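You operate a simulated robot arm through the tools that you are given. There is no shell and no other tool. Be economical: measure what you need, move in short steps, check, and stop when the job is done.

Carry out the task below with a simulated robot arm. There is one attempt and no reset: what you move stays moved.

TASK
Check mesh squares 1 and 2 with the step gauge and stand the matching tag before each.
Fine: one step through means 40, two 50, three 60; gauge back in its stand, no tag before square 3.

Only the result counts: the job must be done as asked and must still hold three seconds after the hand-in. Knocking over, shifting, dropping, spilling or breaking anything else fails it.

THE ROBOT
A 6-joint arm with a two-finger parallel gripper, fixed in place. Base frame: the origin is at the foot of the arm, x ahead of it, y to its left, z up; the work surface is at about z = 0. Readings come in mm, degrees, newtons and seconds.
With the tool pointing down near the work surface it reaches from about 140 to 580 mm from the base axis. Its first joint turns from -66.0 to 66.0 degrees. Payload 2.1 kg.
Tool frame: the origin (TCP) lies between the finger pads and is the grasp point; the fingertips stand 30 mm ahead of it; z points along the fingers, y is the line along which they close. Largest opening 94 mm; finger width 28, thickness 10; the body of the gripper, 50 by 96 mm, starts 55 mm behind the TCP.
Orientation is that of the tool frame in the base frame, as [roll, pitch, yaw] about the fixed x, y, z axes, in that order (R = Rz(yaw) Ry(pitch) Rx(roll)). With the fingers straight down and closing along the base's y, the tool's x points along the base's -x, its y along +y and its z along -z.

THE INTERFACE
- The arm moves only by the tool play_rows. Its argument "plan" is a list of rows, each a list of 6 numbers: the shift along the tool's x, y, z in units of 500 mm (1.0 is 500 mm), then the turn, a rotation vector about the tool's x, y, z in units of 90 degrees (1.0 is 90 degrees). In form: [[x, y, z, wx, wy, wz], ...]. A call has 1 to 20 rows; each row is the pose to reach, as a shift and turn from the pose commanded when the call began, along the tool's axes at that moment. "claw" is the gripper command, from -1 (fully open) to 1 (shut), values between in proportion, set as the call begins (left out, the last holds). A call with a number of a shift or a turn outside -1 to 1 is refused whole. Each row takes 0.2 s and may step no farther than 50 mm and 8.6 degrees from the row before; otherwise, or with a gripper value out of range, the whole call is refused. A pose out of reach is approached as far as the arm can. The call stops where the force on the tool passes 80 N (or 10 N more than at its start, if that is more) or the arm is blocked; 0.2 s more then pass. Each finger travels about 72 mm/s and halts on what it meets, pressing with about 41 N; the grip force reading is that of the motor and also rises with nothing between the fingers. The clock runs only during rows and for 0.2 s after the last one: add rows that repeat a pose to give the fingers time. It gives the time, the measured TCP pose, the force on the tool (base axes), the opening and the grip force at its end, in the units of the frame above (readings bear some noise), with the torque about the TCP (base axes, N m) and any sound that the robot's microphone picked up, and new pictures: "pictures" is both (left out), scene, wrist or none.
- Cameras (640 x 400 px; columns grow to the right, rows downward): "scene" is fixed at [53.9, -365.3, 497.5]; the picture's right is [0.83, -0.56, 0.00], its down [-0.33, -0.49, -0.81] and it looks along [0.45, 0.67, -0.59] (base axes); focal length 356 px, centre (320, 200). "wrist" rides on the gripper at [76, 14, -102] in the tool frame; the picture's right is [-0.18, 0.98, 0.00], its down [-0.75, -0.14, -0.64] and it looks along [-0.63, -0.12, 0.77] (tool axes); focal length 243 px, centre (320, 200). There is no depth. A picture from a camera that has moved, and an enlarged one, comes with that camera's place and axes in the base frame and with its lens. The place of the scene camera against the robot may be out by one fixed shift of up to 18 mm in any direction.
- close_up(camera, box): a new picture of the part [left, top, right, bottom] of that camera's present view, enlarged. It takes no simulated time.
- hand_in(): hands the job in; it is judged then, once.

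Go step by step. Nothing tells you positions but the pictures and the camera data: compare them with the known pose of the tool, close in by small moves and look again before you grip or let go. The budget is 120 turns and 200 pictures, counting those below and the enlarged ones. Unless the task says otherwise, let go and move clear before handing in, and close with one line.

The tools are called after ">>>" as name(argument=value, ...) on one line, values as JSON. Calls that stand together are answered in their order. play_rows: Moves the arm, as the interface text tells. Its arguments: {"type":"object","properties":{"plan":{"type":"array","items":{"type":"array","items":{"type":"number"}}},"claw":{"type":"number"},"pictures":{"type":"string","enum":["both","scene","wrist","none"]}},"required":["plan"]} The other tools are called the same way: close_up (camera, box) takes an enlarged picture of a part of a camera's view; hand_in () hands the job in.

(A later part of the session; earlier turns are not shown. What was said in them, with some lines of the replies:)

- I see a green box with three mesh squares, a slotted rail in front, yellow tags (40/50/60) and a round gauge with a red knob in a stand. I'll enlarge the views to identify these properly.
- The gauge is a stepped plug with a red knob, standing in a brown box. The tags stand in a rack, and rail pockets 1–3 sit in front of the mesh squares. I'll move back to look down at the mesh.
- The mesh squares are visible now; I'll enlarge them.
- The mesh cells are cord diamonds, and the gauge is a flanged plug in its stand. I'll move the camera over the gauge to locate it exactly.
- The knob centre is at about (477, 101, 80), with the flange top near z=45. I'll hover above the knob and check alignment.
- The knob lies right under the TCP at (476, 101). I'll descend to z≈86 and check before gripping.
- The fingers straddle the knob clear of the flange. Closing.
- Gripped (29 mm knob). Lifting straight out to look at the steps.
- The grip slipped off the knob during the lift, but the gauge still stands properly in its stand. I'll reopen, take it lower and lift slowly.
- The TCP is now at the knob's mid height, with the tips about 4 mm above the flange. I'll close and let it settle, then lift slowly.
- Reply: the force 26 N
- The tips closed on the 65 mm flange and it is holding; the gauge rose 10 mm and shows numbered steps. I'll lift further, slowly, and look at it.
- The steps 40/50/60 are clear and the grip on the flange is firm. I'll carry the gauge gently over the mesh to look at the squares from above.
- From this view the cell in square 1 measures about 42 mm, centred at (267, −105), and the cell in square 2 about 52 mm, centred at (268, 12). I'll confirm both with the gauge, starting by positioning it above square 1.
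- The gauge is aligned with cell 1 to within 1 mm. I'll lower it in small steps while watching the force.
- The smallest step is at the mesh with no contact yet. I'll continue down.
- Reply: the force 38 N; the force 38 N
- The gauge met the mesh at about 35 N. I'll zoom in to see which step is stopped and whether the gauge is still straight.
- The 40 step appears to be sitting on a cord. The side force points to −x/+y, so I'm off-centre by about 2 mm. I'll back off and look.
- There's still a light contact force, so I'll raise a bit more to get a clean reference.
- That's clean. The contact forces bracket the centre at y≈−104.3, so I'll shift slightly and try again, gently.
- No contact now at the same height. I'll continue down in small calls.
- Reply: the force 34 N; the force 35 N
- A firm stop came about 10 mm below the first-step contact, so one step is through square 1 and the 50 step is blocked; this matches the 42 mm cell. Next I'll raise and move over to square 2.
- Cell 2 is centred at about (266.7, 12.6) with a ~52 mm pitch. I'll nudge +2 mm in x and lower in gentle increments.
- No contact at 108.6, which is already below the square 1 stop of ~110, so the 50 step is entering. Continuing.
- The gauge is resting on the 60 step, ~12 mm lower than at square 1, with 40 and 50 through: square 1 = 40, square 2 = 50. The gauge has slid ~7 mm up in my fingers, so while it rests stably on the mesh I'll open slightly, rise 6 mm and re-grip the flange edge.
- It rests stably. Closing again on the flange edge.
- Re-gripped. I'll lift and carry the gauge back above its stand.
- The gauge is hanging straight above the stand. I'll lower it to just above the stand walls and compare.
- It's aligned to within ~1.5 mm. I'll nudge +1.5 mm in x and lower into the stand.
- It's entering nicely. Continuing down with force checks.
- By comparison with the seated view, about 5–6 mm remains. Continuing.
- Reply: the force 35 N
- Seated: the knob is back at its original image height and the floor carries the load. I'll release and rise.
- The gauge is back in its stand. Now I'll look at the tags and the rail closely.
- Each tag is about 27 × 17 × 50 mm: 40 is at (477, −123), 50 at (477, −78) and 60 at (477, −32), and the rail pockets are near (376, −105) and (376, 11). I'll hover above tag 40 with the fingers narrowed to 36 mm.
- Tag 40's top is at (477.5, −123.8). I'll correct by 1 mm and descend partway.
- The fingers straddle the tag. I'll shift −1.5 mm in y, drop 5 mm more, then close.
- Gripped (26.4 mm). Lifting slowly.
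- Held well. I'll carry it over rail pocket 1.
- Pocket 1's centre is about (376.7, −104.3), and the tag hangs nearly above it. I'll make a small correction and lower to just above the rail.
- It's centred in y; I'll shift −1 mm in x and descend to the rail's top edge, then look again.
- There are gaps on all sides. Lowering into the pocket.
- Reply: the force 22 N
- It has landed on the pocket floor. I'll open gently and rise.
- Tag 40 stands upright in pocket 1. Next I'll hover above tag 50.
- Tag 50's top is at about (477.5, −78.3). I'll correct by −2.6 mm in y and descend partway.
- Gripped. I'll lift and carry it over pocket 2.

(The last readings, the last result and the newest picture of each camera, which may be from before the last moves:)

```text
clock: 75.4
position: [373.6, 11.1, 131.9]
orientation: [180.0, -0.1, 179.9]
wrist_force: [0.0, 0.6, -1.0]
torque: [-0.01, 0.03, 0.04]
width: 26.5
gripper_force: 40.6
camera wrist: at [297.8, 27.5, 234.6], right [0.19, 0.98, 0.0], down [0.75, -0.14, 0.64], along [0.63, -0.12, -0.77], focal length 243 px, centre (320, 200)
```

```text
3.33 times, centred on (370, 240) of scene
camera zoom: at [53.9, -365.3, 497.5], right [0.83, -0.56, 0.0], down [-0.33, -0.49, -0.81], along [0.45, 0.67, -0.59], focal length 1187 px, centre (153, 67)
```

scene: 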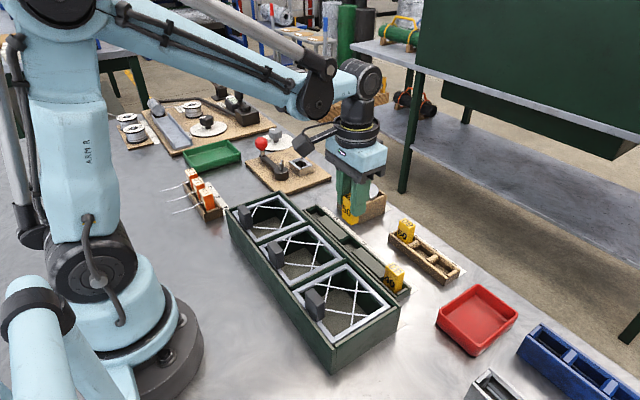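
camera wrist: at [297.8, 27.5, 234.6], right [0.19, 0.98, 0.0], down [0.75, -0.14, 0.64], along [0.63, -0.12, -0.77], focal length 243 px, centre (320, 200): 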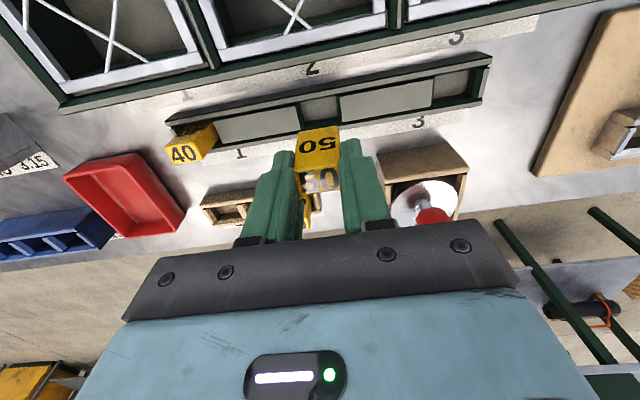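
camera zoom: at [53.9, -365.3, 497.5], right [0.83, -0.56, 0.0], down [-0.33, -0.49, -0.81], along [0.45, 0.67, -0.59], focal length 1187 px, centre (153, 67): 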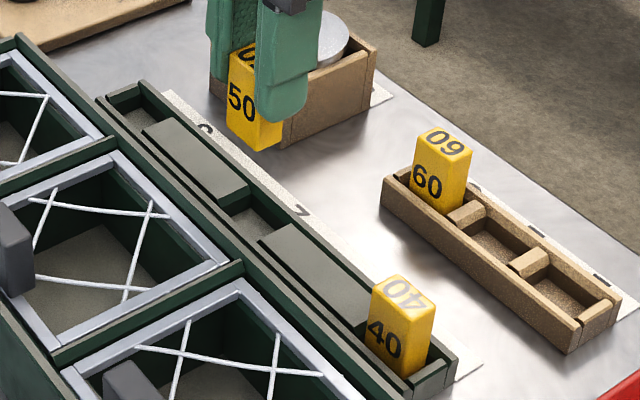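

Compared with the pocket 1 approach, I need about +1.2 mm in x. I'll lower to just above the rail.

>>> play_rows(plan=[[-0.0024, 0, 0.03, 0, 0, 0], [-0.0024, 0, 0.06, 0, 0, 0], [-0.0024, 0, 0.085, 0, 0, 0], [-0.0024, 0, 0.105, 0, 0, 0], [-0.0024, 0, 0.118, 0, 0, 0], [-0.0024, 0, 0.118, 0, 0, 0]], pictures="scene")

>>> close_up(camera="wrist", box=[260, 80, 380, 190])

>>> close_up(camera="scene", box=[310, 190, 390, 280])

```text
clock: 76.8
position: [373.9, 12.4, 73.9]
orientation: [-180.0, 0.0, -180.0]
wrist_force: [0.5, -1.0, 0.2]
torque: [0.01, 0.0, 0.02]
width: 26.5
gripper_force: 40.9
```

scene: 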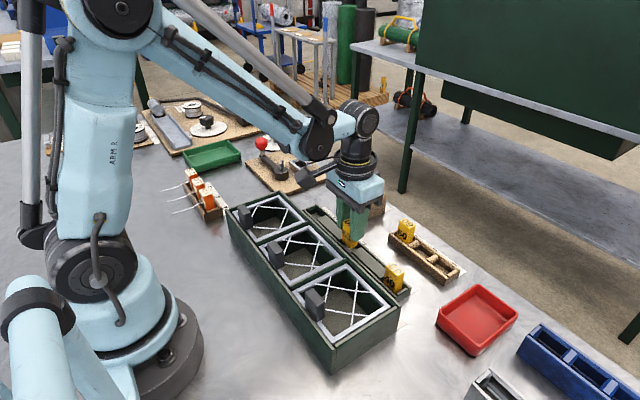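

```text
3.64 times, centred on (320, 135) of wrist
camera zoom: at [299.8, 27.3, 177.0], right [0.18, 0.98, 0.0], down [0.75, -0.14, 0.64], along [0.63, -0.12, -0.77], focal length 882 px, centre (320, 436)
```

zoom: 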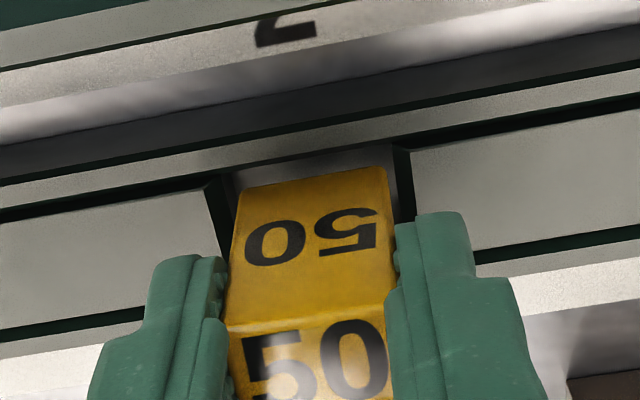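

```text
4.44 times, centred on (350, 235) of scene
camera zoom: at [53.9, -365.3, 497.5], right [0.83, -0.56, 0.0], down [-0.33, -0.49, -0.81], along [0.45, 0.67, -0.59], focal length 1582 px, centre (187, 44)
```

zoom: 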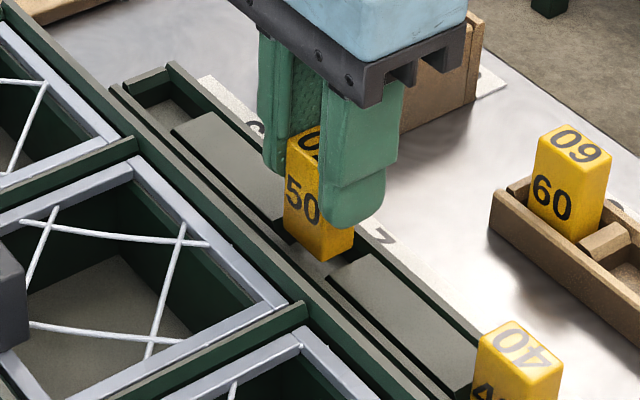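

The gaps match the successful pocket 1 approach. Lowering in.

>>> play_rows(plan=[[0.0005, 0, 0.006, 0, 0, 0], [0.0005, 0, 0.012, 0, 0, 0], [0.0005, 0, 0.018, 0, 0, 0]], pictures="none")

>>> play_rows(plan=[[0, 0, 0.004, 0, 0, 0]], pictures="scene")

>>> close_up(camera="scene", box=[310, 190, 390, 280])

```text
clock: 77.6
position: [374.9, 10.6, 65.1]
orientation: [179.9, 0.0, 180.0]
wrist_force: [0.0, 0.3, -1.0]
torque: [0.02, 0.0, 0.0]
width: 26.4
gripper_force: 41.2
```

```text
clock: 78.0
position: [374.0, 11.9, 64.4]
orientation: [-180.0, 0.0, 179.9]
wrist_force: [-0.1, 1.0, 0.2]
torque: [0.0, 0.02, -0.04]
width: 26.5
gripper_force: 40.8
```

scene: 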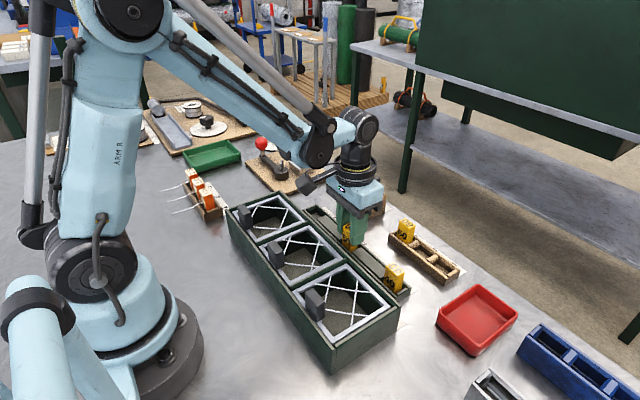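

```text
4.44 times, centred on (350, 235) of scene
camera zoom: at [53.9, -365.3, 497.5], right [0.83, -0.56, 0.0], down [-0.33, -0.49, -0.81], along [0.45, 0.67, -0.59], focal length 1582 px, centre (187, 44)
```

zoom: 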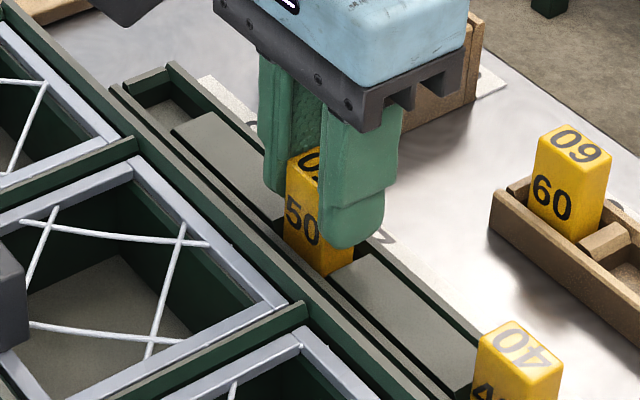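

>>> play_rows(plan=[[0, 0, 0.003, 0, 0, 0]], pictures="none")

>>> play_rows(plan=[[0, 0, 0.003, 0, 0, 0]], pictures="none")

>>> play_rows(plan=[[0, 0, 0.002, 0, 0, 0]], pictures="none")

```text
clock: 78.4
position: [374.7, 10.7, 61.9]
orientation: [-180.0, 0.0, 179.9]
wrist_force: [-0.3, 0.2, 0.2]
torque: [0.06, 0.0, -0.02]
width: 26.3
gripper_force: 40.8
```

```text
clock: 78.8
position: [373.9, 10.6, 61.4]
orientation: [-180.0, 0.0, 179.9]
wrist_force: [-0.3, 0.1, -0.1]
torque: [0.0, -0.02, -0.01]
width: 26.5
gripper_force: 41.1
```

```text
clock: 79.2
position: [375.6, 11.4, 60.6]
orientation: [-179.9, 0.0, -180.0]
wrist_force: [-0.2, 0.3, 0.3]
torque: [0.01, 0.03, -0.01]
width: 26.5
gripper_force: 40.6
```

>>> play_rows(plan=[[0, 0, 0.002, 0, 0, 0]], pictures="none")

```text
clock: 79.6
position: [376.3, 10.5, 59.6]
orientation: [180.0, -0.1, 180.0]
wrist_force: [-0.7, -1.1, 13.4]
torque: [-0.03, 0.05, -0.01]
width: 26.7
gripper_force: 41.1
```

The tag has landed (13 N). I'll release, rise and check the whole scene.

>>> play_rows(plan=[[0, 0, 0, 0, 0, 0], [0, 0, 0, 0, 0, 0], [0, 0, -0.01, 0, 0, 0], [0, 0, -0.04, 0, 0, 0], [0, 0, -0.09, 0, 0, 0], [0, 0, -0.17, 0, 0, 0], [0.02, 0, -0.25, 0, 0, 0], [0.1, 0, -0.3, 0, 0, 0], [0.19, 0, -0.3, 0, 0, 0], [0.25, 0, -0.3, 0, 0, 0], [0.25, 0, -0.3, 0, 0, 0]], claw=0.234, pictures="both")

>>> close_up(camera="scene", box=[220, 160, 480, 370])

>>> close_up(camera="scene", box=[310, 160, 430, 310])

```text
clock: 82.0
position: [247.6, 9.2, 211.4]
orientation: [180.0, -0.1, 180.0]
wrist_force: [0.2, -0.8, 0.9]
torque: [0.01, 0.01, 0.01]
width: 36.0
gripper_force: 0.1
camera wrist: at [172.8, 24.6, 313.4], right [0.18, 0.98, 0.0], down [0.75, -0.14, 0.64], along [0.63, -0.12, -0.77], focal length 243 px, centre (320, 200)
```

scene: 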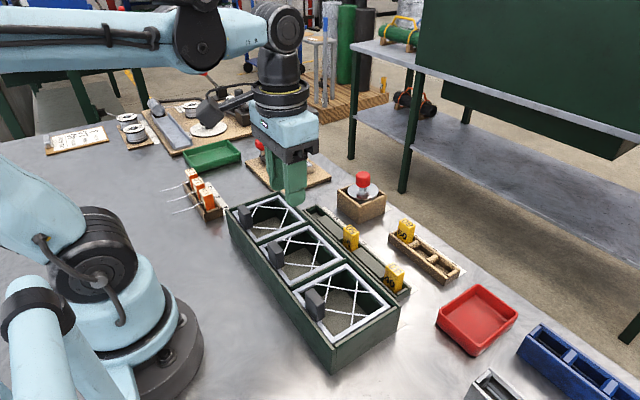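
wrist: 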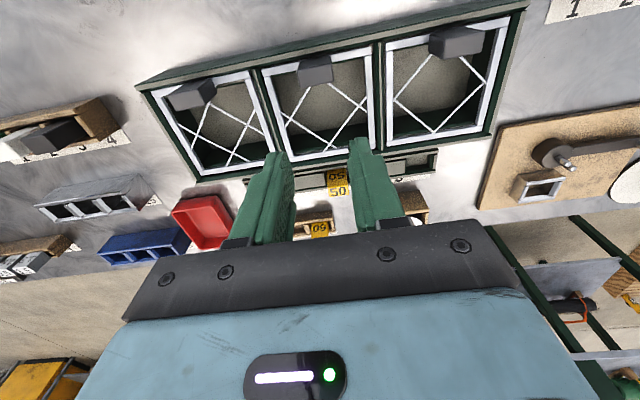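

```text
1.90 times, centred on (350, 265) of scene
camera zoom: at [53.9, -365.3, 497.5], right [0.83, -0.56, 0.0], down [-0.33, -0.49, -0.81], along [0.45, 0.67, -0.59], focal length 678 px, centre (263, 76)
```

zoom: 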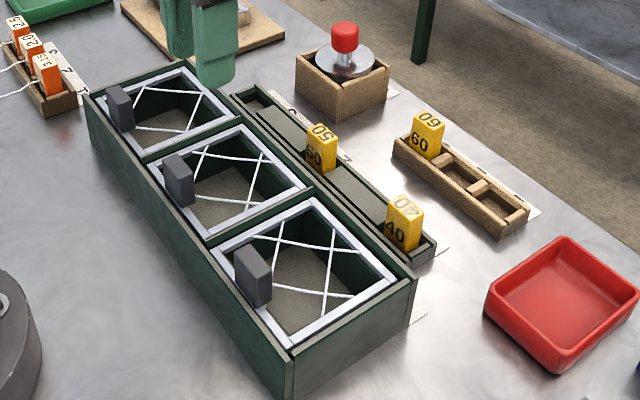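

```text
2.67 times, centred on (370, 235) of scene
camera zoom: at [53.9, -365.3, 497.5], right [0.83, -0.56, 0.0], down [-0.33, -0.49, -0.81], along [0.45, 0.67, -0.59], focal length 949 px, centre (187, 107)
```

zoom: 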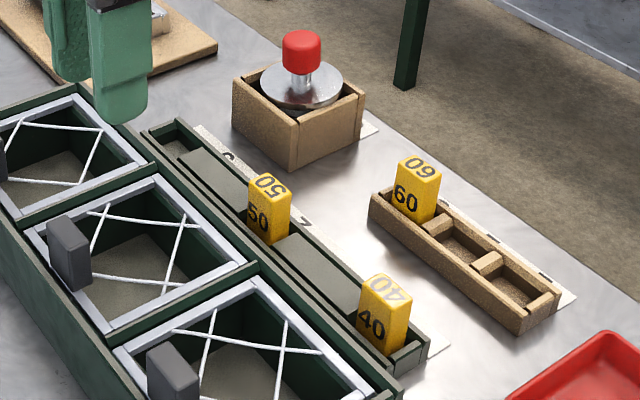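

Everything is in place: tag 40 stands before square 1, tag 50 before square 2, pocket 3 is empty, the gauge is upright in its stand, and the gripper is open and clear. Handing in.

>>> hand_in()

```text
The job is handed in.
```

I checked squares 1 and 2 with the gauge and handed the job in: tag 40 stands before square 1 and tag 50 before square 2. There is no tag before square 3, and the gauge is back in its stand.
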